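You operate a simulated robot arm through the tools that you are given. There is no shell and no other tool.

The job below is to be done with a simulated robot arm. You get a single attempt, and the scene is never put back.

JOB
Put things in order on the top of the gauge table. At the end: the white felt pad from the top of the gauge table stands on top of the white tape roll; the orange notched spreader stands on top of the green orbital sander; the orange bung stands where the orange notched spreader stood; the brown rubbing block is on the beige board; whatever was shut is shut again. Leave all else as you found it, and nothing knocked over.

The check looks at the end state, three seconds after you hand in, the way a careful person would. Anything else that was tipped, shoved, dropped, spilled or broken makes it a failure.

ROBOT AND FRAMES
A 5-joint arm with a two-finger parallel gripper, fixed in place. Base frame: the origin is at the foot of the arm, x ahead of it, y to its left, z up; the work surface is at about z = 0. Readings come in mm, degrees, newtons and seconds.
With the tool pointing down near the work surface it reaches from about 260 to 680 mm from the base axis. Its first joint turns from -66.0 to 66.0 degrees. The tool tilts only in the upright plane through the base axis and itself; it spins freely about its own axis. Payload 2.9 kg.
The TCP is the grasp point between the finger pads, 30 mm short of the fingertips. In the tool frame z runs along the fingers and y along their closing line. The gripper opens to 110 mm. The fingers are 20 mm wide and 10 mm thick; the gripper's body (48 by 112 mm) begins 55 mm behind the TCP.
Orientation is that of the tool frame in the base frame, as [roll, pitch, yaw] about the fixed x, y, z axes, in that order (R = Rz(yaw) Ry(pitch) Rx(roll)). With the fingers straight down and closing along the base's y, the tool's x points along the base's -x, its y along +y and its z along -z.

CONTROLS
- The arm moves only by the tool nudge_tool. Its argument "moves" is a list that holds one entry, the list of rows, each a list of 6 numbers: the shift along the tool's x, y, z in m, then the turn, a rotation vector about the tool's x, y, z in degrees. In form: [[[dx, dy, dz, ax, ay, az], ...]]. A call has 1 to 20 rows; each row is the pose to reach, as a shift and turn from the pose commanded when the call began, along the tool's axes at that moment. "grip" is the opening, from 0 (shut) to 1 (fully open), set as the call begins (left out, the last holds). Rows are played at 5 a second. More than 50 mm and 8.6 degrees between two rows, or a gripper value outside its range, and nothing of the call is played. Where a pose cannot be reached the arm comes as near as it can. A force on the tool above 40 N (or 10 N above the force at the start of the call, whichever is more), or a blocked arm, ends the call early, and 0.2 s more pass. The fingers move at their own pace (about 108 mm/s each) and stop on an object; they squeeze with about 40 N. The grip force told is the motor's: it shows also when the fingers shut on nothing. Time passes only in rows, and 0.2 s behind the last, so rows that repeat a pose let the fingers close. The reply holds the time, the measured pose of the TCP, the force on the tool along the base axes, the opening and the grip force, in the units named above and with some noise, with the torque about the TCP (base axes, N m) and any sound that the robot's microphone picked up, and new pictures: "pictures" is both (left out), scene, wrist or none.
- Cameras (640 x 400 px; columns grow to the right, rows downward): "scene" is fixed at [41.7, -458.8, 598.7]; the picture's right is [0.72, -0.70, 0.00], its down [-0.43, -0.44, -0.79] and it looks along [0.55, 0.57, -0.61] (base axes); focal length 354 px, centre (320, 200). "wrist" rides on the gripper at [72, 17, -103] in the tool frame; the picture's right is [-0.23, 0.97, 0.00], its down [-0.76, -0.18, -0.62] and it looks along [-0.61, -0.14, 0.78] (tool axes); focal length 222 px, centre (320, 200). There is no depth. A picture from a camera that has moved, and an enlarged one, comes with that camera's place and axes in the base frame and with its lens.
- zoom(camera, box): a new picture of the part [left, top, right, bottom] of that camera's present view, enlarged. It takes no simulated time.
- finish_job(): hands the job in; it is judged then, once.

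Nothing tells you positions but the pictures and the camera data. Unless the task says otherwise, let go and move clear before handing in.

The tools are called after ">>>" as name(argument=value, ...) on one line, values as JSON. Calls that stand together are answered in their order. nudge_tool: Moves the arm, as the interface text tells. Its arguments: {"type":"object","properties":{"moves":{"type":"array"},"grip":{"type":"number"},"pictures":{"type":"string","enum":["both","scene","wrist","none"]}},"required":["moves"]} The other tools are called the same way: zoom (camera, box) takes an enlarged picture of a part of a camera's view; finish_job () hands the job in.

At the start:

```text
time_s: 0.0
ee_pos: [483.2, -52.4, 350.9]
tool_rot: [180.0, 0.0, -179.9]
wrist_force: [-0.3, 0.0, 0.1]
ft_torque: [0.02, 0.01, -0.01]
opening: 110.0
finger_force: 0.1
```

scene: 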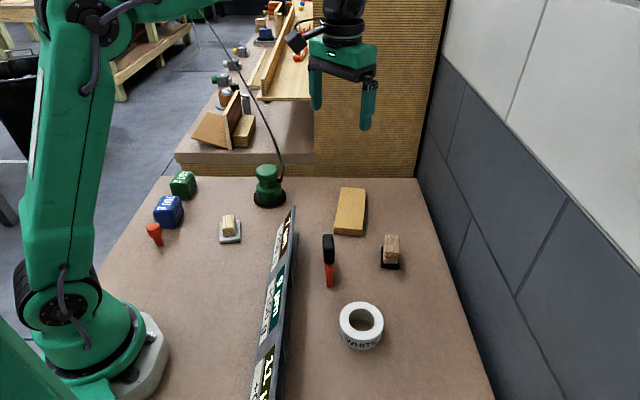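
wrist: 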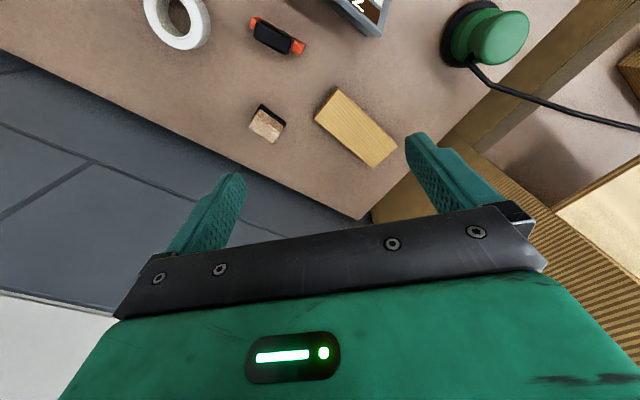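

I see a table with a long dark fence or panel across it, a tape roll, a spreader-like item, blocks, a sander, a bung and two grit cubes. I'll zoom in to identify each one before moving.

>>> zoom(camera="scene", box=[130, 150, 300, 256])

>>> zoom(camera="scene", box=[280, 170, 450, 276])

>>> zoom(camera="scene", box=[230, 200, 430, 400])

>>> zoom(camera="scene", box=[170, 0, 340, 180])

>>> zoom(camera="wrist", box=[120, 0, 560, 220])

```text
3.76 times, centred on (215, 203) of scene
camera zoom: at [41.7, -458.8, 598.7], right [0.72, -0.7, 0.0], down [-0.43, -0.44, -0.79], along [0.55, 0.57, -0.61], focal length 1332 px, centre (715, 189)
```

zoom: 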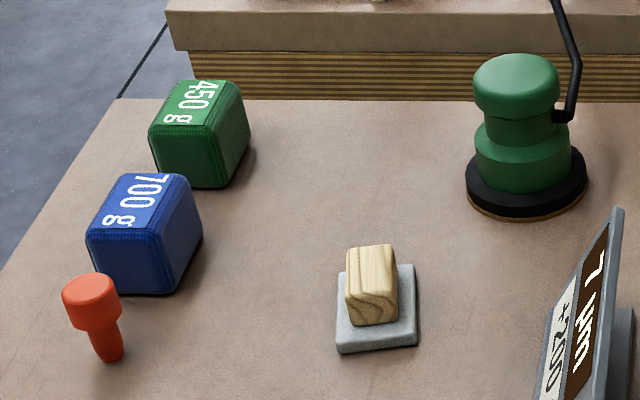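

```text
3.76 times, centred on (365, 223) of scene
camera zoom: at [41.7, -458.8, 598.7], right [0.72, -0.7, 0.0], down [-0.43, -0.44, -0.79], along [0.55, 0.57, -0.61], focal length 1332 px, centre (151, 113)
```

zoom: 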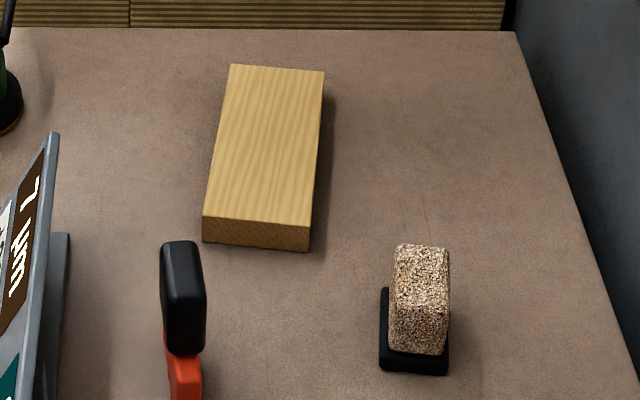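

```text
2.00 times, centred on (330, 300) of scene
camera zoom: at [41.7, -458.8, 598.7], right [0.72, -0.7, 0.0], down [-0.43, -0.44, -0.79], along [0.55, 0.57, -0.61], focal length 708 px, centre (300, 0)
```

zoom: 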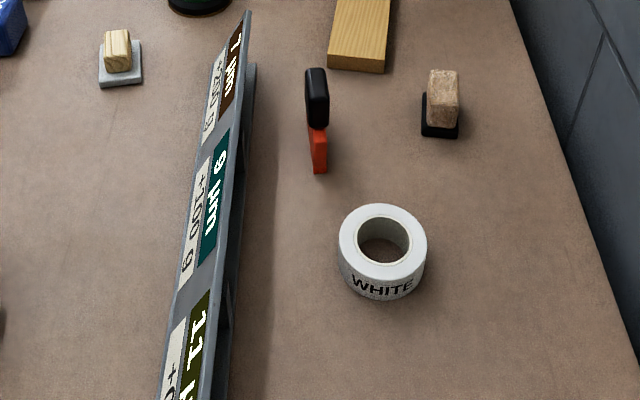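

```text
2.22 times, centred on (255, 90) of scene
camera zoom: at [41.7, -458.8, 598.7], right [0.72, -0.7, 0.0], down [-0.43, -0.44, -0.79], along [0.55, 0.57, -0.61], focal length 786 px, centre (464, 444)
```

zoom: 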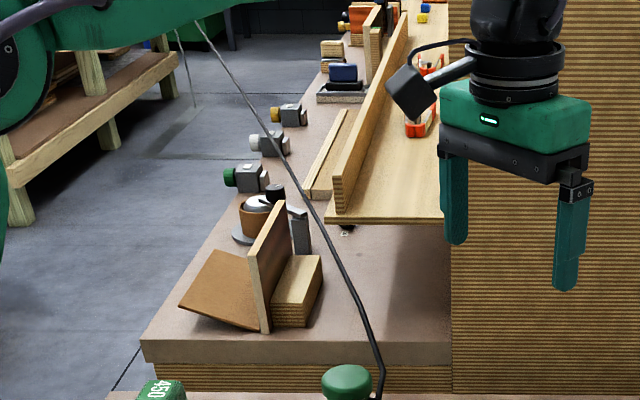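

```text
1.45 times, centred on (340, 110) of wrist
camera zoom: at [410.4, -36.5, 454.0], right [0.23, 0.97, 0.0], down [0.76, -0.18, 0.62], along [0.61, -0.14, -0.78], focal length 323 px, centre (291, 331)
```

zoom: 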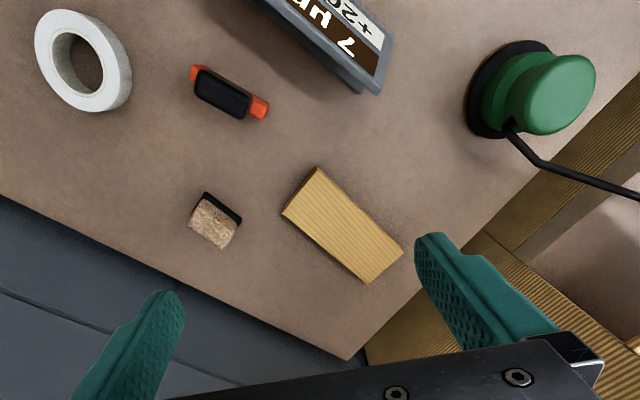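

The table shows the grey-white pad with a wooden grip near (325,150), the sander near (475,186), and the bung near (183,237). Across the sign are the spreader near (410,-105), the tape near (350,-240), the brown block near (540,-169) and the board near (590,-3). I'll turn the wrist camera to look closer at the spreader and tape side before touching anything.

>>> nudge_tool(moves=[[[-0.002, 0.003, 0.003, 0, 0, 7.6], [-0.004, 0.006, 0.006, 0, 0, 15.2], [-0.007, 0.009, 0.009, 0, 0, 22.8], [-0.009, 0.012, 0.012, 0, 0, 30.4], [-0.011, 0.015, 0.015, 0, 0, 38], [-0.013, 0.018, 0.018, 0, 0, 45.6], [-0.015, 0.021, 0.021, 0, 0, 53.2], [-0.017, 0.024, 0.024, 0, 0, 60.8], [-0.019, 0.027, 0.027, 0, 0, 68.4], [-0.021, 0.03, 0.03, 0, 0, 76], [-0.023, 0.033, 0.033, 0, 0, 83.6], [-0.025, 0.036, 0.036, 0, 0, 91.2], [-0.027, 0.039, 0.039, 0, 0, 98.8], [-0.029, 0.042, 0.042, 0, 0, 106.4], [-0.032, 0.045, 0.045, 0, 0, 114], [-0.035, 0.049, 0.048, 0, 0, 122], [-0.037, 0.052, 0.05, 0, 0, 130]]], pictures="both")

```text
time_s: 3.6
ee_pos: [519.4, -0.7, 301.0]
tool_rot: [-179.9, 0.0, 49.9]
wrist_force: [0.4, 0.0, 0.0]
ft_torque: [-0.01, 0.01, -0.01]
opening: 110.2
finger_force: 0.1
camera wrist: at [579.4, 43.4, 403.9], right [0.6, -0.8, 0.0], down [-0.63, -0.47, 0.62], along [-0.5, -0.37, -0.78], focal length 222 px, centre (320, 200)
```

scene: 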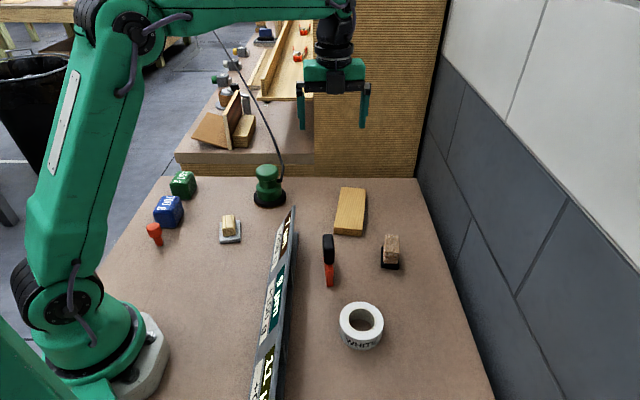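
wrist: 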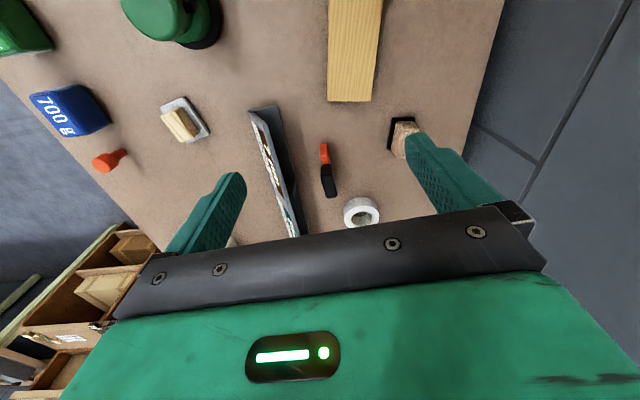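

The wrist camera now looks back over most of the table. I'll zoom in on the spreader, the pad and the sign.

>>> zoom(camera="wrist", box=[240, 80, 440, 240])

>>> zoom(camera="wrist", box=[70, 60, 250, 200])

>>> zoom(camera="wrist", box=[0, 0, 260, 120])

```text
2.50 times, centred on (340, 160) of wrist
camera zoom: at [579.4, 43.4, 403.9], right [0.6, -0.8, 0.0], down [-0.63, -0.47, 0.62], along [-0.5, -0.37, -0.78], focal length 555 px, centre (270, 300)
```

zoom: 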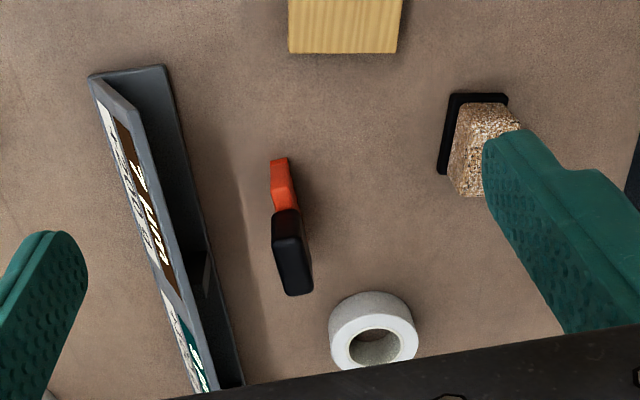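

```text
2.86 times, centred on (160, 130) of wrist
camera zoom: at [579.4, 43.4, 403.9], right [0.6, -0.8, 0.0], down [-0.63, -0.47, 0.62], along [-0.5, -0.37, -0.78], focal length 635 px, centre (777, 400)
```

zoom: 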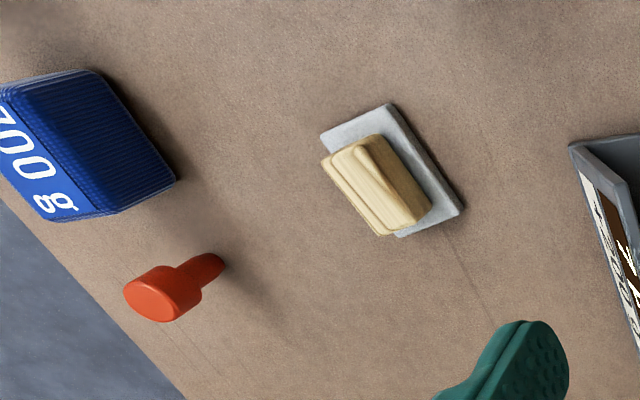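

```text
2.46 times, centred on (130, 60) of wrist
camera zoom: at [579.4, 43.4, 403.9], right [0.6, -0.8, 0.0], down [-0.63, -0.47, 0.62], along [-0.5, -0.37, -0.78], focal length 547 px, centre (788, 545)
```

zoom: 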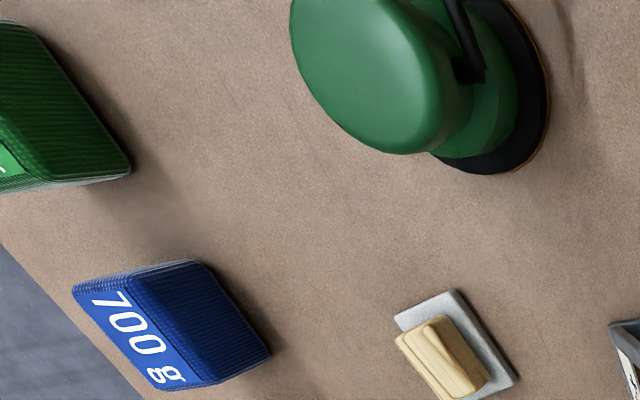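

The spreader looks like an orange bar with a black grip block on top. I'll come lower for a closer look at the spreader, the tape and the brown block.

>>> nudge_tool(moves=[[[-0.004, -0.003, 0.03, 0, 0, 0], [-0.008, -0.006, 0.06, 0, 0, 0], [-0.012, -0.01, 0.09, 0, 0, 0], [-0.015, -0.013, 0.12, 0, 0, 0], [-0.0185, -0.016, 0.14, 0, 0, 0]]], pictures="both")

```text
time_s: 4.8
ee_pos: [495.6, -3.4, 160.2]
tool_rot: [-180.0, 0.0, 50.0]
wrist_force: [-0.1, 0.3, 1.3]
ft_torque: [0.02, 0.0, 0.01]
opening: 110.0
finger_force: 0.2
camera wrist: at [555.2, 39.4, 264.0], right [0.6, -0.8, 0.0], down [-0.63, -0.47, 0.62], along [-0.5, -0.37, -0.78], focal length 222 px, centre (320, 200)
```

scene: 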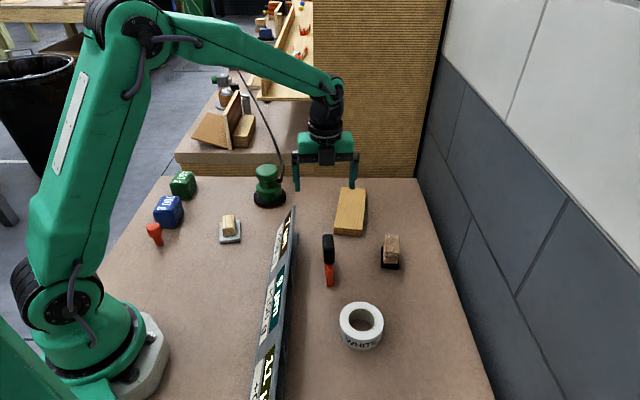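
wrist: 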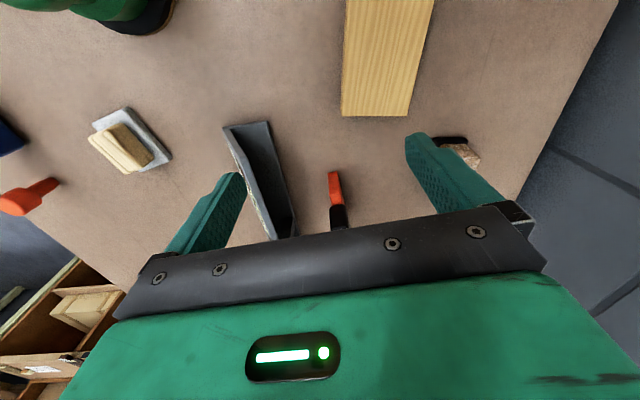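

The lower half of the wrist view is always blocked by the gripper, so I'll hover directly above the spreader to see it between the fingers.

>>> nudge_tool(moves=[[[-0.03, 0.001, -0.005, 0, 0, 0], [-0.06, 0.001, -0.01, 0, 0, 0], [-0.09, 0.002, -0.015, 0, 0, 0], [-0.115, 0.003, -0.02, 0, 0, 0], [-0.128, 0.003, -0.02, 0, 0, 0]]], pictures="both")

```text
time_s: 6.0
ee_pos: [415.4, -103.9, 180.0]
tool_rot: [179.9, 0.0, 50.0]
wrist_force: [-1.0, 0.6, 0.1]
ft_torque: [-0.01, 0.02, 0.02]
opening: 109.8
finger_force: 0.1
camera wrist: at [474.9, -60.7, 283.6], right [0.6, -0.8, 0.0], down [-0.63, -0.47, 0.62], along [-0.5, -0.37, -0.78], focal length 222 px, centre (320, 200)
```

scene: 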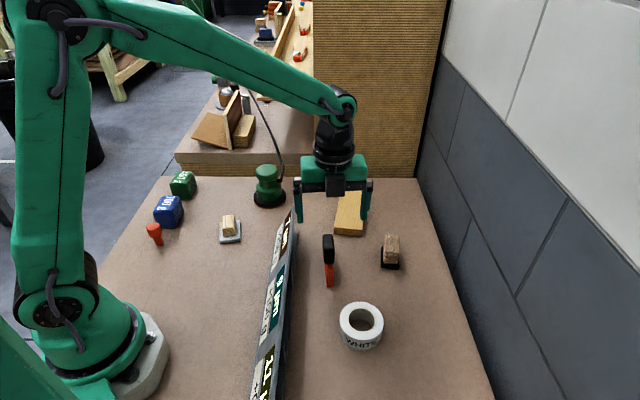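
wrist: 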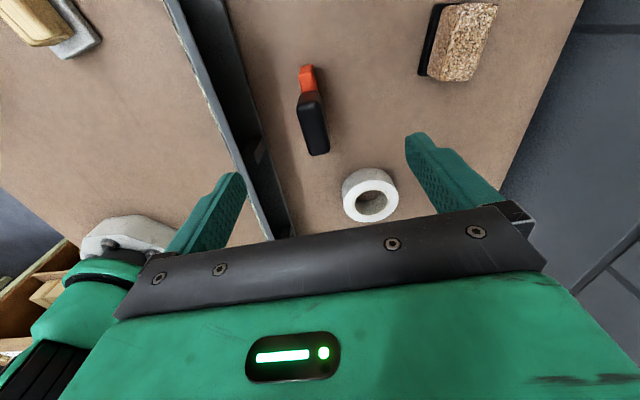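

>>> zoom(camera="wrist", box=[250, 40, 410, 240])

>>> zoom(camera="wrist", box=[280, 50, 360, 170])

>>> zoom(camera="scene", box=[300, 220, 360, 300])

>>> zoom(camera="wrist", box=[400, 0, 520, 100])

```text
2.00 times, centred on (330, 140) of wrist
camera zoom: at [474.9, -60.7, 283.6], right [0.6, -0.8, 0.0], down [-0.63, -0.47, 0.62], along [-0.5, -0.37, -0.78], focal length 444 px, centre (300, 320)
```

zoom: 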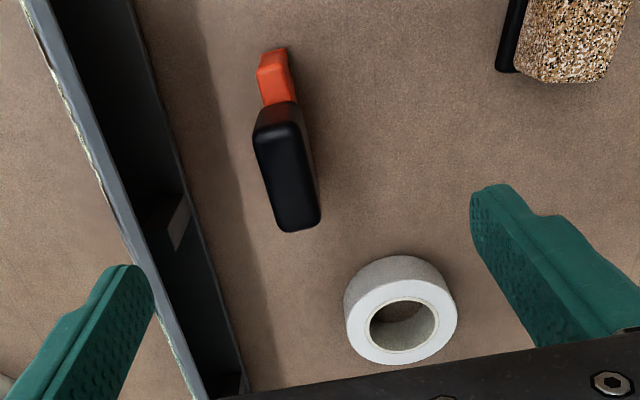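

```text
3.33 times, centred on (320, 110) of wrist
camera zoom: at [474.9, -60.7, 283.6], right [0.6, -0.8, 0.0], down [-0.63, -0.47, 0.62], along [-0.5, -0.37, -0.78], focal length 740 px, centre (320, 500)
```

zoom: 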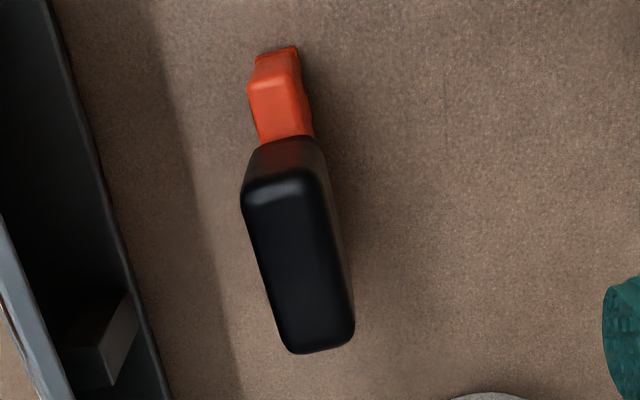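

```text
5.00 times, centred on (330, 260) of scene
camera zoom: at [41.7, -458.8, 598.7], right [0.72, -0.7, 0.0], down [-0.43, -0.44, -0.79], along [0.55, 0.57, -0.61], focal length 1769 px, centre (270, -100)
```

zoom: 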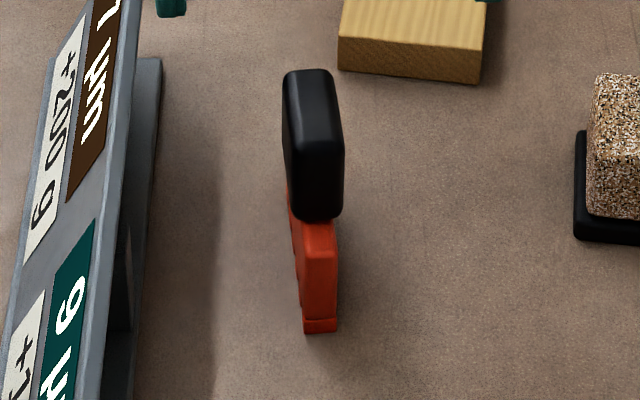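

```text
4.00 times, centred on (460, 50) of wrist
camera zoom: at [474.9, -60.7, 283.6], right [0.6, -0.8, 0.0], down [-0.63, -0.47, 0.62], along [-0.5, -0.37, -0.78], focal length 888 px, centre (-240, 800)
```

zoom: 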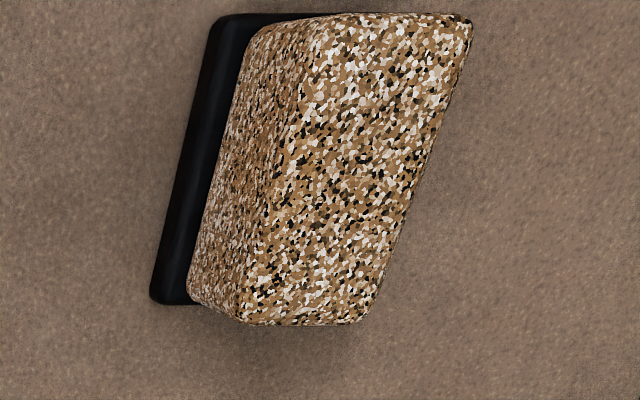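

The spreader is an upright blade about 76 mm long and 45 mm tall, with a black handle up to z≈95. It is centred near (412,-102) with its axis at about 50°. Next I'll swing over to look at the sander top and the cable, turning the camera to the robot side.

>>> nudge_tool(moves=[[[0.012, -0.007, -0.008, 0, 0, 8.5], [0.024, -0.014, -0.016, 0, 0, 17], [0.036, -0.021, -0.024, 0, 0, 25.5], [0.048, -0.028, -0.032, 0, 0, 34], [0.06, -0.035, -0.04, 0, 0, 42.5], [0.072, -0.042, -0.048, 0, 0, 51], [0.084, -0.049, -0.056, 0, 0, 59.5], [0.096, -0.056, -0.064, 0, 0, 68], [0.108, -0.063, -0.072, 0, 0, 76.5], [0.12, -0.07, -0.08, 0, 0, 85], [0.132, -0.077, -0.08, 0, 0, 93.5], [0.144, -0.084, -0.08, 0, 0, 102], [0.156, -0.091, -0.08, 0, 0, 110.5], [0.168, -0.098, -0.08, 0, 0, 119], [0.18, -0.105, -0.08, 0, 0, 127.5], [0.192, -0.112, -0.08, 0, 0, 136], [0.204, -0.119, -0.08, 0, 0, 144.5], [0.216, -0.126, -0.08, 0, 0, 153], [0.228, -0.133, -0.08, 0, 0, 161.5], [0.241, -0.141, -0.08, 0, 0, 170]]], pictures="both")

```text
time_s: 10.2
ee_pos: [29.8, -58.8, 260.4]
tool_rot: [180.0, -0.1, -56.0]
wrist_force: [0.6, -0.4, 0.3]
ft_torque: [0.03, -0.03, -0.02]
opening: 109.7
finger_force: 0.0
out of reach, approached as far as the arm can: row 6, 7, 8, 9, 10, 11, 12, 13, 14, 15, 16, 17, 18, 19, 20
camera wrist: at [56.1, -130.3, 362.8], right [-0.93, -0.36, 0.0], down [-0.28, 0.73, 0.62], along [-0.22, 0.58, -0.78], focal length 222 px, centre (320, 200)
```

scene: 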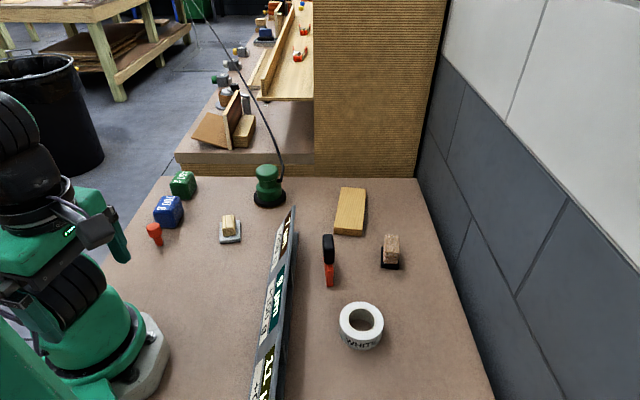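
wrist: 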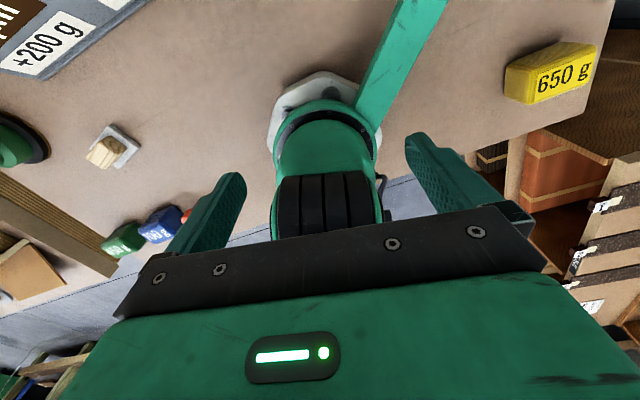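

The spin joint seems to have hit a limit on that side, and the arm folded back near its base without touching anything. I'll test with a zero move to learn which pose counts as commanded.

>>> nudge_tool(moves=[[[0, 0, 0, 0, 0, 0]]], pictures="none")

```text
time_s: 10.6
ee_pos: [29.5, -59.4, 259.3]
tool_rot: [180.0, 0.0, -56.1]
wrist_force: [0.1, 0.3, 0.0]
ft_torque: [-0.02, 0.02, 0.01]
opening: 110.0
finger_force: 0.0
```

The zero move was accepted, so the commanded pose is the actual one. I'll come straight outward while turning the spin back the other way, staying high over everything.

>>> nudge_tool(moves=[[[0.025, 0.003, -0.005, 0, 0, -5], [0.05, 0.006, -0.01, 0, 0, -10], [0.075, 0.009, -0.015, 0, 0, -15], [0.1, 0.012, -0.02, 0, 0, -20], [0.125, 0.015, -0.025, 0, 0, -25], [0.15, 0.018, -0.03, 0, 0, -30], [0.175, 0.021, -0.035, 0, 0, -35], [0.197, 0.024, -0.04, 0, 0, -40]]], pictures="both")

```text
time_s: 12.4
ee_pos: [116.2, -233.2, 298.1]
tool_rot: [-180.0, 0.0, -15.8]
wrist_force: [0.2, 0.4, 0.2]
ft_torque: [0.05, 0.01, 0.0]
opening: 109.9
finger_force: 0.1
out of reach, approached as far as the arm can: row 3, 4, 5, 6, 7, 8
camera wrist: at [180.8, -270.4, 401.5], right [-0.49, -0.87, 0.0], down [-0.68, 0.38, 0.62], along [-0.54, 0.3, -0.78], focal length 222 px, centre (320, 200)
```

scene: 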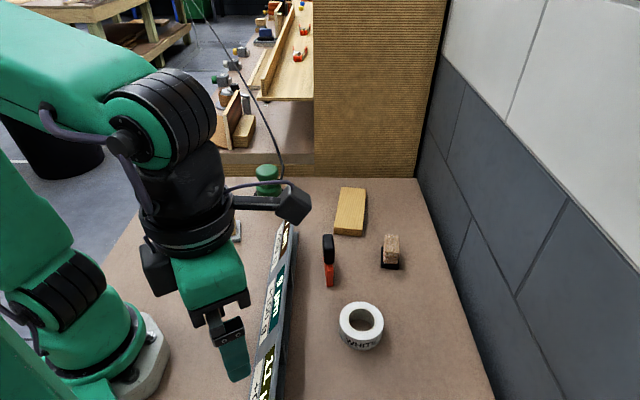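
wrist: 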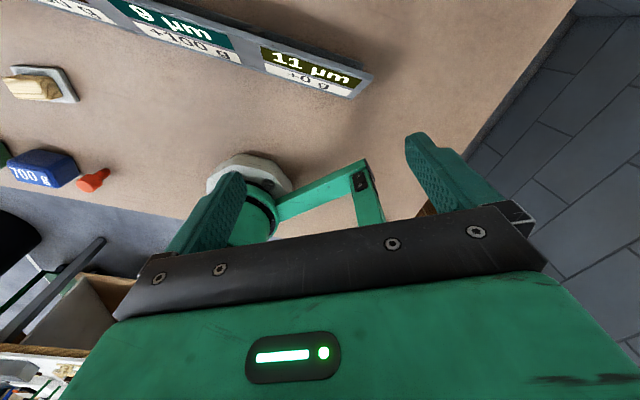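

Back in open space near (116,-233,298) with nothing touched. Now I'll go toward the middle while unwinding the spin the allowed way.

>>> nudge_tool(moves=[[[0.0099, -0.0081, 0, 0, 0, -8.5], [0.0197, -0.0163, 0, 0, 0, -17], [0.0296, -0.0244, 0, 0, 0, -25.5], [0.0394, -0.0325, 0, 0, 0, -34], [0.0493, -0.0407, 0, 0, 0, -42.5], [0.0591, -0.0488, 0, 0, 0, -51], [0.069, -0.0569, 0, 0, 0, -59.5], [0.0788, -0.0651, 0, 0, 0, -68], [0.0887, -0.0732, 0, 0, 0, -76.5], [0.0986, -0.0814, 0, 0, 0, -85], [0.1084, -0.0895, 0, 0, 0, -93.5], [0.1183, -0.0976, 0, 0, 0, -102], [0.1281, -0.1058, 0, 0, 0, -110.5], [0.138, -0.1139, 0, 0, 0, -119], [0.1478, -0.122, 0, 0, 0, -127.5], [0.1577, -0.1302, 0, 0, 0, -136], [0.1675, -0.1383, 0, 0, 0, -144.5], [0.1774, -0.1464, 0, 0, 0, -153], [0.1872, -0.1546, 0, 0, 0, -161.5], [0.1971, -0.1627, 0, 0, 0, -170]]], pictures="both")

```text
time_s: 16.6
ee_pos: [349.8, -131.0, 298.1]
tool_rot: [-179.9, 0.0, 154.0]
wrist_force: [0.0, 0.2, -0.1]
ft_torque: [-0.01, 0.0, -0.01]
opening: 110.1
finger_force: 0.1
camera wrist: at [291.5, -85.2, 401.5], right [0.63, 0.78, 0.0], down [0.61, -0.49, 0.62], along [0.48, -0.39, -0.78], focal length 222 px, centre (320, 200)
```

scene: 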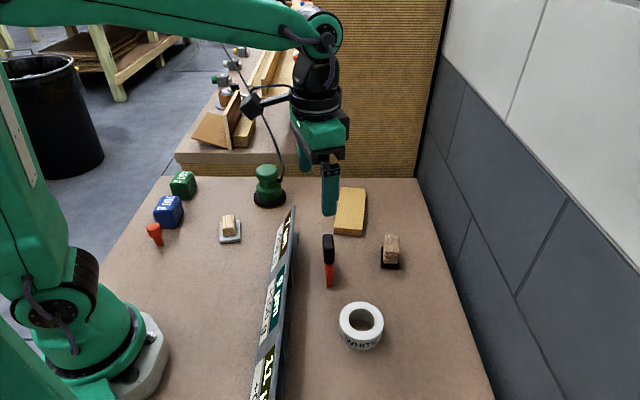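
wrist: 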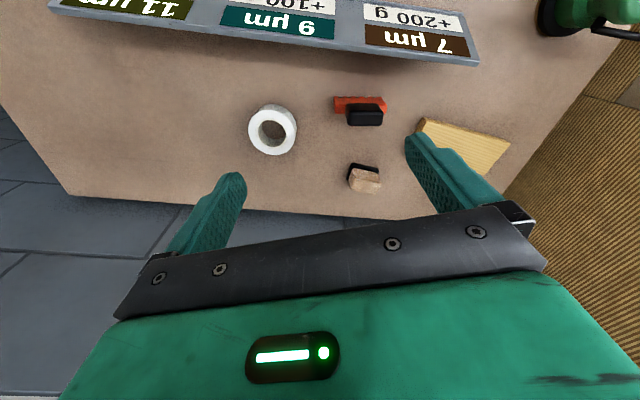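

All is as it was. I'll zoom in on the tape and spreader from this side.

>>> zoom(camera="wrist", box=[230, 70, 530, 230])

>>> zoom(camera="wrist", box=[320, 80, 400, 200])

>>> zoom(camera="wrist", box=[0, 0, 640, 120])

```text
2.13 times, centred on (380, 150) of wrist
camera zoom: at [291.5, -85.2, 401.5], right [0.63, 0.78, 0.0], down [0.61, -0.49, 0.62], along [0.48, -0.39, -0.78], focal length 474 px, centre (192, 307)
```

zoom: 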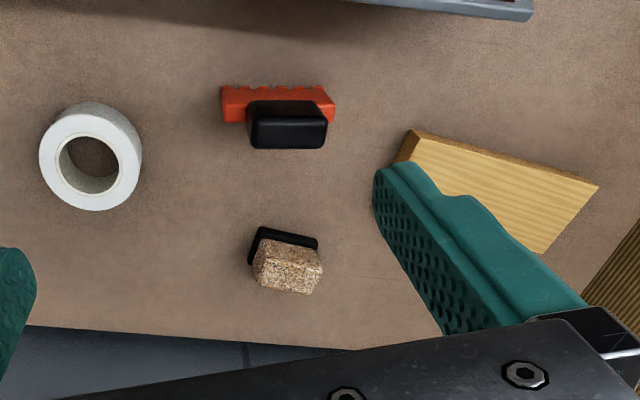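

```text
3.33 times, centred on (360, 140) of wrist
camera zoom: at [291.5, -85.2, 401.5], right [0.63, 0.78, 0.0], down [0.61, -0.49, 0.62], along [0.48, -0.39, -0.78], focal length 740 px, centre (187, 400)
```

zoom: 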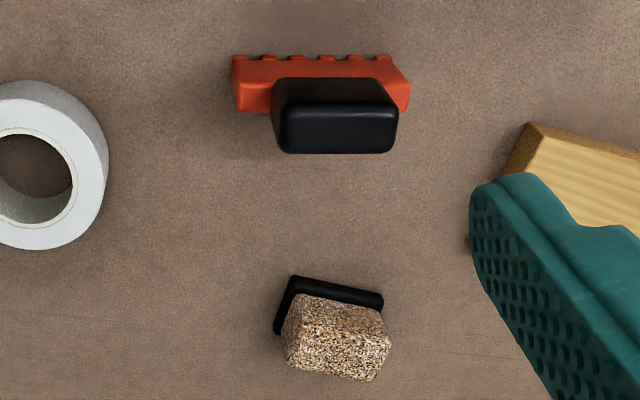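

```text
1.00 times, centred on (320, 60) of wrist (not enlarged: the box is as wide or as high as the picture)
camera zoom: at [291.5, -85.2, 401.5], right [0.63, 0.78, 0.0], down [0.61, -0.49, 0.62], along [0.48, -0.39, -0.78], focal length 222 px, centre (320, 340)
```

zoom: 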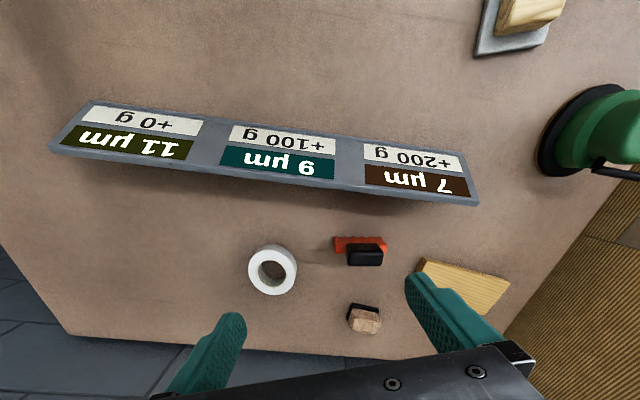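

The spreader's notched bottom edge runs from about (384,-128) to (435,-66). The tape is centred near (354,-242) and is about 36 mm tall. Now I'll look at the sander and pad from above.

>>> nudge_tool(moves=[[[0.002, 0.02, 0.002, 0, 0, -4.75], [0.004, 0.04, 0.004, 0, 0, -9.5], [0.006, 0.06, 0.006, 0, 0, -14.25], [0.008, 0.08, 0.008, 0, 0, -19], [0.01, 0.1, 0.01, 0, 0, -23.75], [0.012, 0.12, 0.012, 0, 0, -28.5], [0.014, 0.14, 0.014, 0, 0, -33.25], [0.016, 0.16, 0.016, 0, 0, -38], [0.018, 0.18, 0.018, 0, 0, -42.75], [0.02, 0.2, 0.02, 0, 0, -47.5], [0.022, 0.22, 0.022, 0, 0, -52.25], [0.024, 0.24, 0.024, 0, 0, -57], [0.026, 0.26, 0.026, 0, 0, -61.75], [0.028, 0.28, 0.028, 0, 0, -66.5], [0.03, 0.3, 0.03, 0, 0, -71.25], [0.032, 0.32, 0.03, 0, 0, -76]]], pictures="both")

```text
time_s: 20.0
ee_pos: [460.5, 170.5, 268.4]
tool_rot: [180.0, 0.0, -129.9]
wrist_force: [0.4, 0.5, -0.4]
ft_torque: [-0.03, -0.01, 0.02]
opening: 110.2
finger_force: 0.1
camera wrist: at [401.5, 125.5, 371.7], right [-0.6, 0.8, 0.0], down [0.63, 0.47, 0.62], along [0.5, 0.37, -0.78], focal length 222 px, centre (320, 200)
```

scene: 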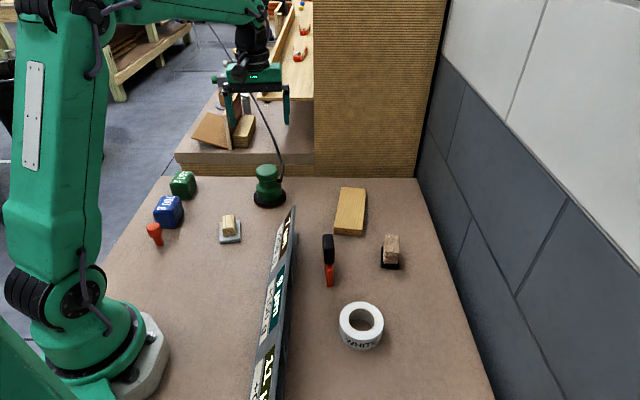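
wrist: 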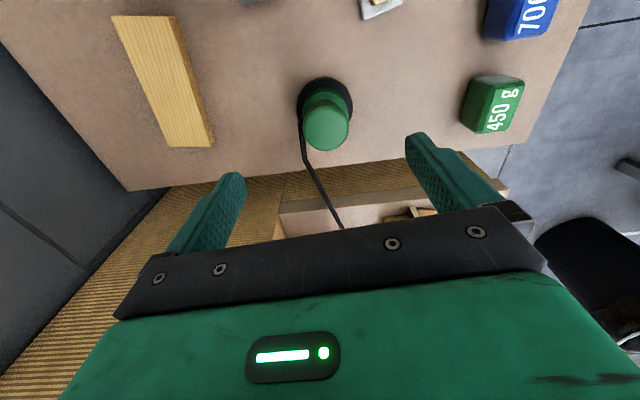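

>>> zoom(camera="wrist", box=[270, 60, 390, 240])

>>> zoom(camera="wrist", box=[290, 70, 360, 160])

>>> zoom(camera="wrist", box=[0, 0, 640, 40])

>>> zoom(camera="wrist", box=[340, 0, 420, 40])

>>> zoom(camera="scene", box=[235, 110, 315, 220])

```text
2.22 times, centred on (330, 150) of wrist
camera zoom: at [401.5, 125.5, 371.7], right [-0.6, 0.8, 0.0], down [0.63, 0.47, 0.62], along [0.5, 0.37, -0.78], focal length 494 px, centre (298, 311)
```

zoom: 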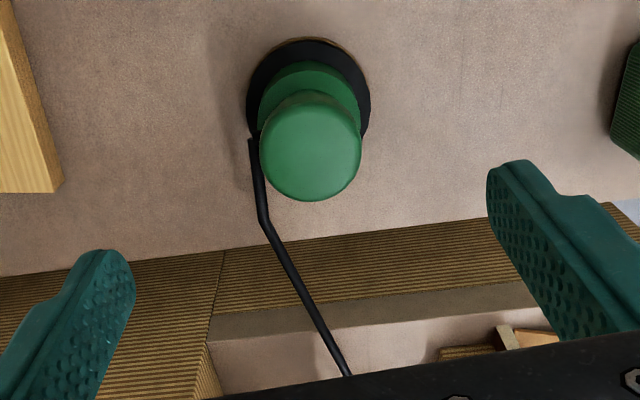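

```text
4.44 times, centred on (325, 115) of wrist
camera zoom: at [401.5, 125.5, 371.7], right [-0.6, 0.8, 0.0], down [0.63, 0.47, 0.62], along [0.5, 0.37, -0.78], focal length 987 px, centre (298, 578)
```

zoom: 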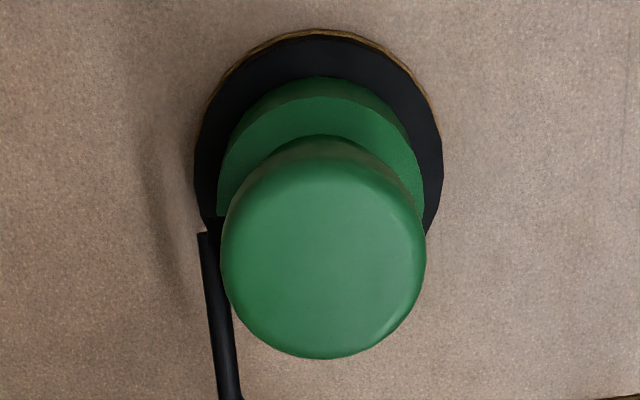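

```text
1.00 times, centred on (320, 20) of wrist (not enlarged: the box is as wide or as high as the picture)
camera zoom: at [401.5, 125.5, 371.7], right [-0.6, 0.8, 0.0], down [0.63, 0.47, 0.62], along [0.5, 0.37, -0.78], focal length 222 px, centre (320, 380)
```

zoom: 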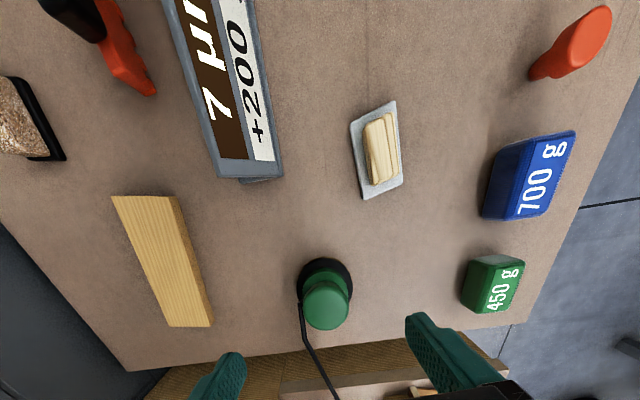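

```text
8.00 times, centred on (380, 20) of wrist
camera zoom: at [401.5, 125.5, 371.7], right [-0.6, 0.8, 0.0], down [0.63, 0.47, 0.62], along [0.5, 0.37, -0.78], focal length 1777 px, centre (-160, 1640)
```

zoom: 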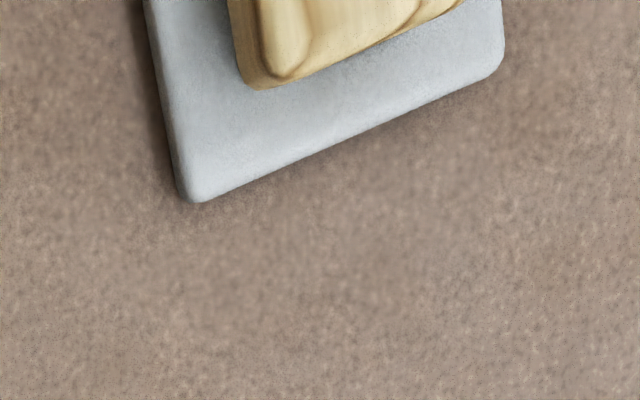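

```text
3.64 times, centred on (275, 165) of scene
camera zoom: at [41.7, -458.8, 598.7], right [0.72, -0.7, 0.0], down [-0.43, -0.44, -0.79], along [0.55, 0.57, -0.61], focal length 1287 px, centre (484, 327)
```

zoom: 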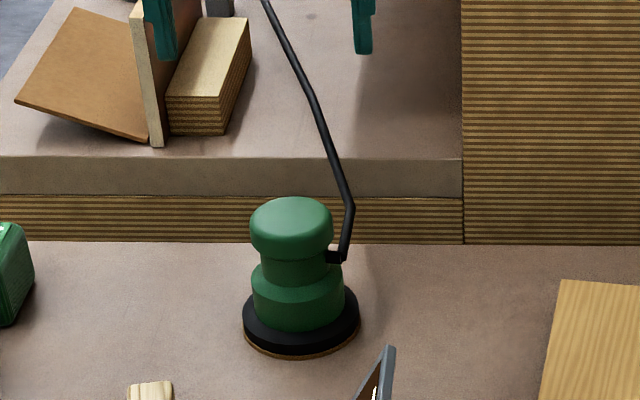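

The sander axis is near (481,195) with its flat top at z≈98, and the cable leaves toward +x well below where the fingers will be. The spreader comes first, so I'll hover above it with the fingers half open.

>>> nudge_tool(moves=[[[0.02, -0.0116, 0.006, 0, 0, 0], [0.04, -0.0232, 0.012, 0, 0, 0], [0.06, -0.0348, 0.018, 0, 0, 0], [0.08, -0.0464, 0.024, 0, 0, 0], [0.1, -0.058, 0.03, 0, 0, 0], [0.12, -0.0696, 0.036, 0, 0, 0], [0.14, -0.0812, 0.042, 0, 0, 0], [0.16, -0.0928, 0.048, 0, 0, 0], [0.18, -0.1044, 0.054, 0, 0, 0], [0.2, -0.116, 0.06, 0, 0, 0], [0.22, -0.1276, 0.066, 0, 0, 0], [0.2383, -0.1392, 0.068, 0, 0, 0], [0.2383, -0.1392, 0.068, 0, 0, 0]]], grip=0.55, pictures="both")

```text
time_s: 22.8
ee_pos: [413.5, -102.0, 200.5]
tool_rot: [-180.0, 0.1, -130.0]
wrist_force: [0.6, -0.6, -0.2]
ft_torque: [0.0, 0.03, 0.02]
opening: 60.4
finger_force: 0.1
camera wrist: at [354.2, -147.4, 303.4], right [-0.6, 0.8, 0.0], down [0.63, 0.47, 0.62], along [0.5, 0.37, -0.78], focal length 222 px, centre (320, 200)
```

scene: 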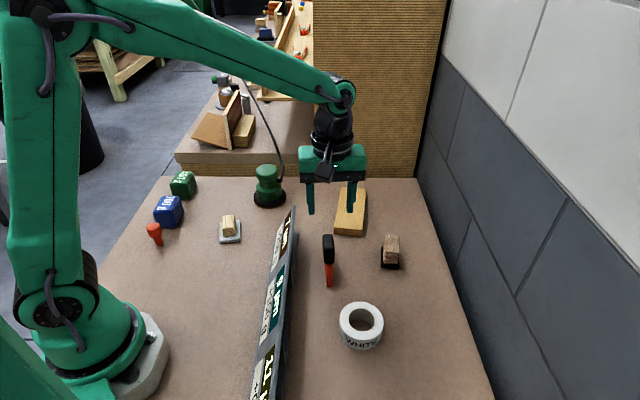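
wrist: 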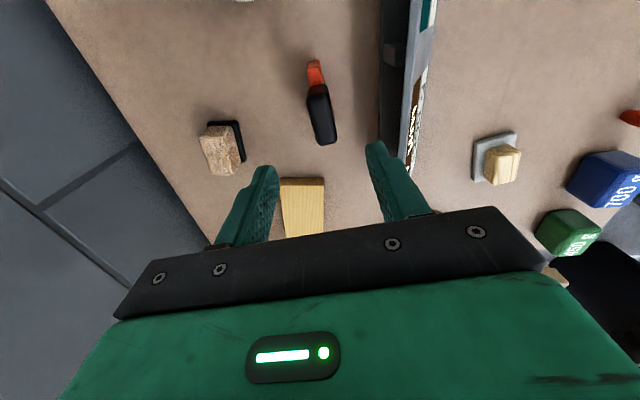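

>>> zoom(camera="wrist", box=[280, 50, 360, 170])

>>> zoom(camera="wrist", box=[200, 30, 440, 230])

```text
3.33 times, centred on (320, 110) of wrist
camera zoom: at [354.2, -147.4, 303.4], right [-0.6, 0.8, 0.0], down [0.63, 0.47, 0.62], along [0.5, 0.37, -0.78], focal length 740 px, centre (320, 500)
```

zoom: 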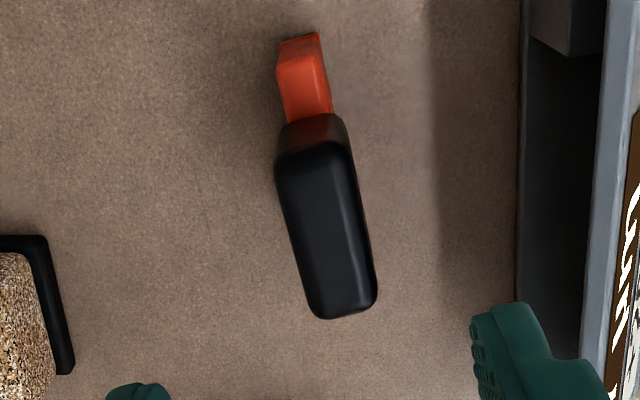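

```text
2.00 times, centred on (320, 130) of wrist
camera zoom: at [354.2, -147.4, 303.4], right [-0.6, 0.8, 0.0], down [0.63, 0.47, 0.62], along [0.5, 0.37, -0.78], focal length 444 px, centre (320, 340)
```

zoom: 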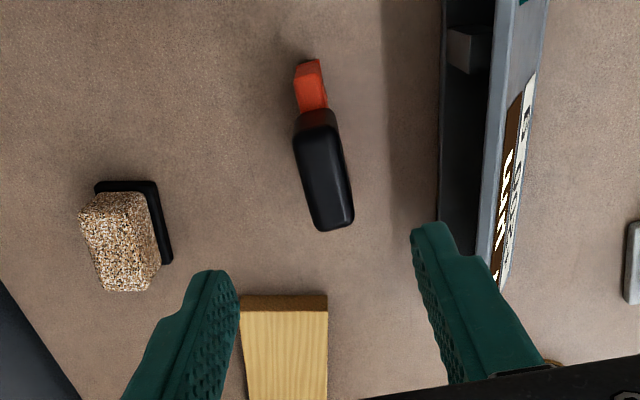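

The handle centre is about 3 mm to the robot side of the tool axis, so I'll correct that and lower around the handle with the fingers open.

>>> nudge_tool(moves=[[[0.0005, 0.003, 0.022, 0, 0, 0], [0.0005, 0.003, 0.044, 0, 0, 0], [0.0005, 0.003, 0.066, 0, 0, 0], [0.0005, 0.003, 0.088, 0, 0, 0], [0.0005, 0.003, 0.108, 0, 0, 0], [0.0005, 0.003, 0.12, 0, 0, 0], [0.0005, 0.003, 0.128, 0, 0, 0]]], pictures="both")

```text
time_s: 24.4
ee_pos: [411.3, -100.7, 71.1]
tool_rot: [-179.9, 0.0, -130.1]
wrist_force: [-0.6, 0.1, 0.4]
ft_torque: [-0.03, 0.01, 0.0]
opening: 60.6
finger_force: 0.1
camera wrist: at [351.8, -145.9, 174.9], right [-0.6, 0.8, 0.0], down [0.63, 0.47, 0.62], along [0.5, 0.37, -0.78], focal length 222 px, centre (320, 200)
```

scene: 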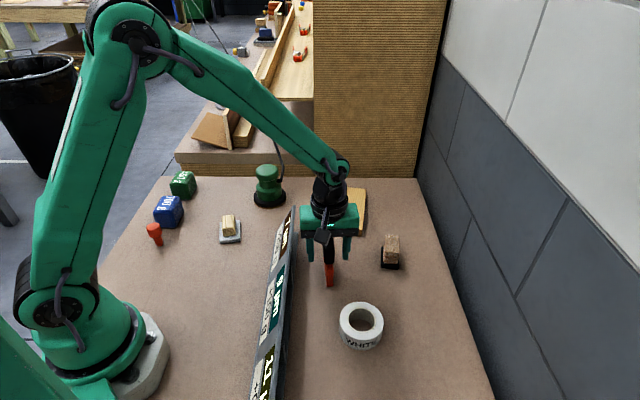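
wrist: 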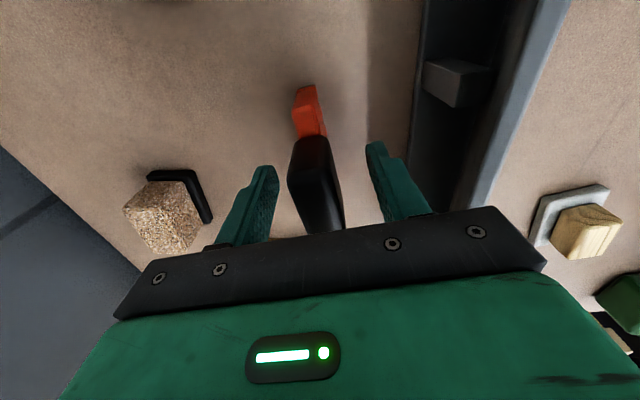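

The handle sits between the fingers, so I'll close on it.

>>> nudge_tool(moves=[[[0, 0, 0, 0, 0, 0], [0, 0, 0, 0, 0, 0], [0, 0, 0, 0, 0, 0], [0, 0, 0, 0, 0, 0], [0, 0, 0, 0, 0, 0]]], grip=0.0, pictures="both")

```text
time_s: 25.6
ee_pos: [411.6, -100.0, 72.2]
tool_rot: [-180.0, 0.1, -130.1]
wrist_force: [-0.7, 1.0, -0.5]
ft_torque: [-0.01, -0.01, 0.01]
opening: 21.0
finger_force: 39.5
camera wrist: at [351.8, -146.0, 175.2], right [-0.6, 0.8, 0.0], down [0.63, 0.47, 0.62], along [0.5, 0.37, -0.78], focal length 222 px, centre (320, 200)
```

scene: 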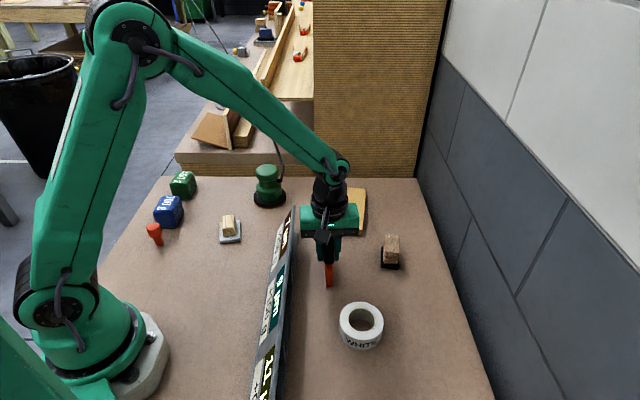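
wrist: 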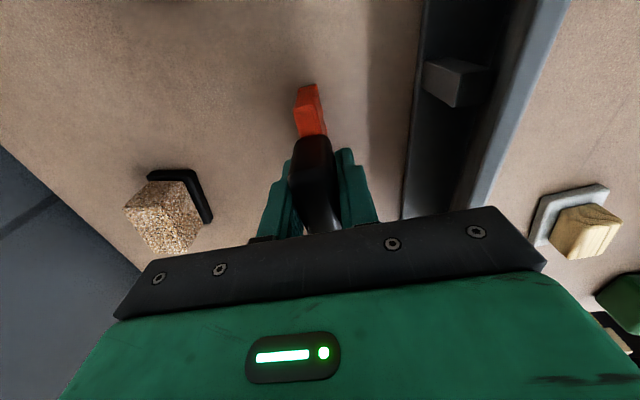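

The grip is firm at 21 mm. I'll lift the spreader straight up.

>>> nudge_tool(moves=[[[0, 0, -0.01, 0, 0, 0], [0, 0, -0.03, 0, 0, 0], [0, 0, -0.055, 0, 0, 0], [0, 0, -0.08, 0, 0, 0], [0, 0, -0.105, 0, 0, 0], [0, 0, -0.13, 0, 0, 0], [0, 0, -0.15, 0, 0, 0]]], pictures="both")

```text
time_s: 27.2
ee_pos: [411.3, -99.5, 223.8]
tool_rot: [-180.0, 0.0, -130.1]
wrist_force: [-1.1, -0.6, -0.4]
ft_torque: [-0.02, 0.0, 0.02]
opening: 21.5
finger_force: 40.2
camera wrist: at [351.9, -145.0, 326.0], right [-0.6, 0.8, 0.0], down [0.63, 0.47, 0.62], along [0.5, 0.37, -0.78], focal length 222 px, centre (320, 200)
```

scene: 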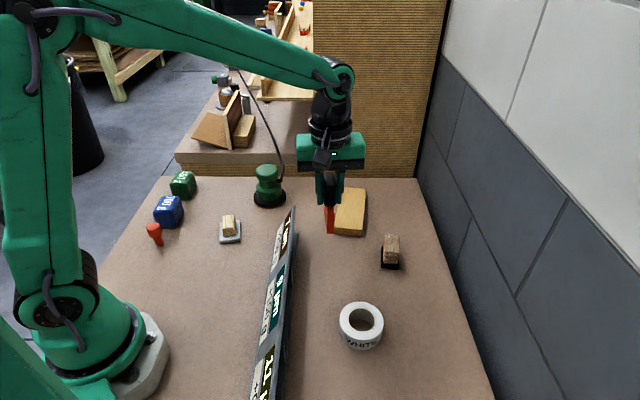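
wrist: 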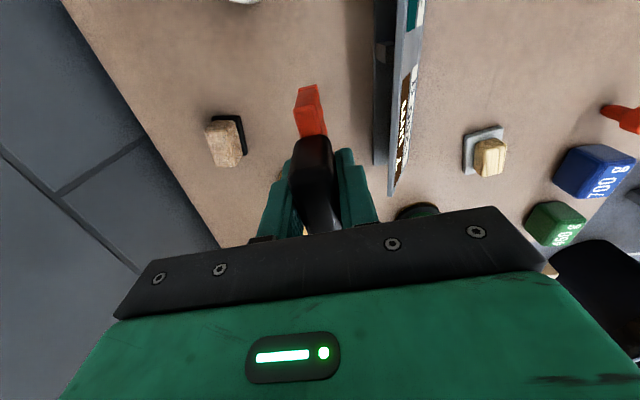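

Lifted cleanly. Now I'll carry it above the sander with the blade bottom at about z=150.

>>> nudge_tool(moves=[[[-0.01, 0.005, 0, 0, 0, 0], [-0.028, 0.0141, 0, 0, 0, 0], [-0.048, 0.0242, 0, 0, 0, 0], [-0.068, 0.0343, 0, 0, 0, 0], [-0.088, 0.0444, 0, 0, 0, 0], [-0.108, 0.0545, 0, 0, 0, 0], [-0.128, 0.0646, 0, 0, 0, 0], [-0.148, 0.0747, 0, 0, 0, 0], [-0.168, 0.0848, 0, 0, 0, 0], [-0.188, 0.0949, 0, 0, 0, 0], [-0.208, 0.105, 0, 0, 0, 0], [-0.228, 0.1151, 0, 0, 0, 0], [-0.245, 0.1237, 0, 0, 0, 0], [-0.26, 0.1313, 0, 0, 0, 0], [-0.2702, 0.1364, 0, 0, 0, 0], [-0.2702, 0.1364, 0, 0, 0, 0]]], pictures="both")

```text
time_s: 30.6
ee_pos: [480.5, 195.9, 222.1]
tool_rot: [180.0, 0.1, -130.0]
wrist_force: [-0.9, -0.8, -0.3]
ft_torque: [-0.02, 0.01, 0.01]
opening: 21.5
finger_force: 40.1
camera wrist: at [421.2, 149.0, 325.4], right [-0.6, 0.8, 0.0], down [0.63, 0.47, 0.62], along [0.5, 0.37, -0.78], focal length 222 px, centre (320, 200)
```

scene: 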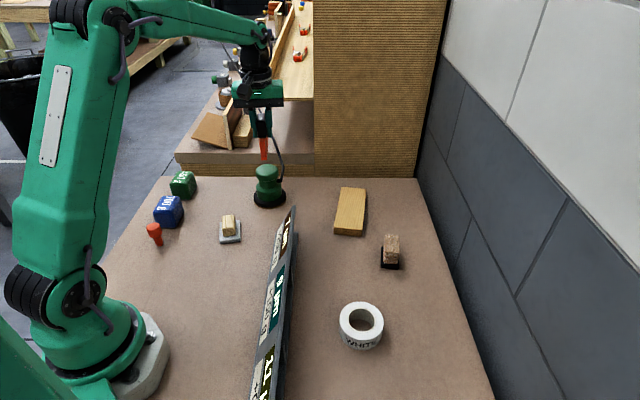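
wrist: 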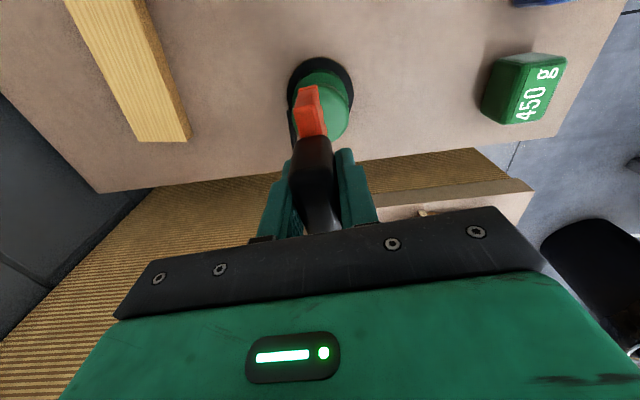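

>>> zoom(camera="scene", box=[235, 80, 305, 220])

>>> zoom(camera="wrist", box=[270, 40, 380, 220])

```text
2.86 times, centred on (270, 150) of scene
camera zoom: at [41.7, -458.8, 598.7], right [0.72, -0.7, 0.0], down [-0.43, -0.44, -0.79], along [0.55, 0.57, -0.61], focal length 1011 px, centre (463, 343)
```

zoom: 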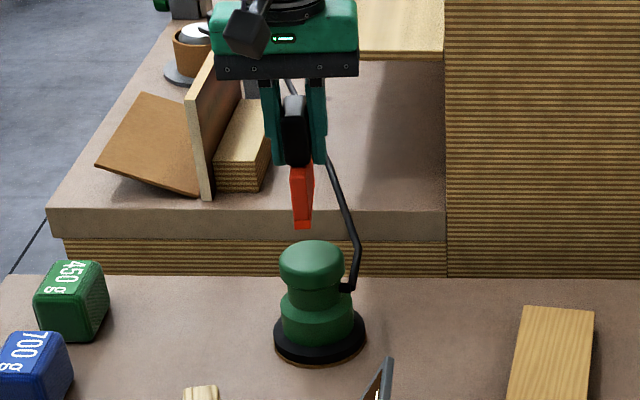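

```text
2.22 times, centred on (325, 130) of wrist
camera zoom: at [421.2, 149.0, 325.4], right [-0.6, 0.8, 0.0], down [0.63, 0.47, 0.62], along [0.5, 0.37, -0.78], focal length 494 px, centre (309, 356)
```

zoom: 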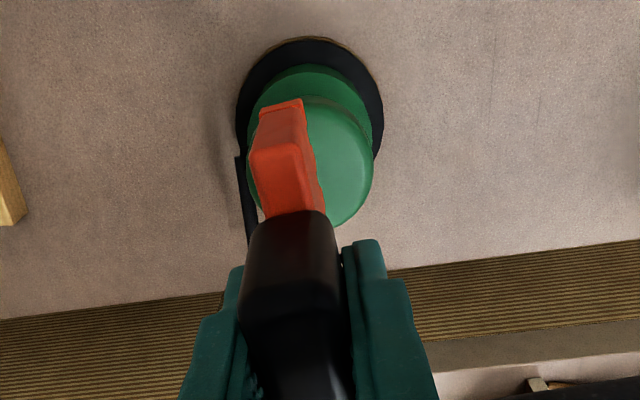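

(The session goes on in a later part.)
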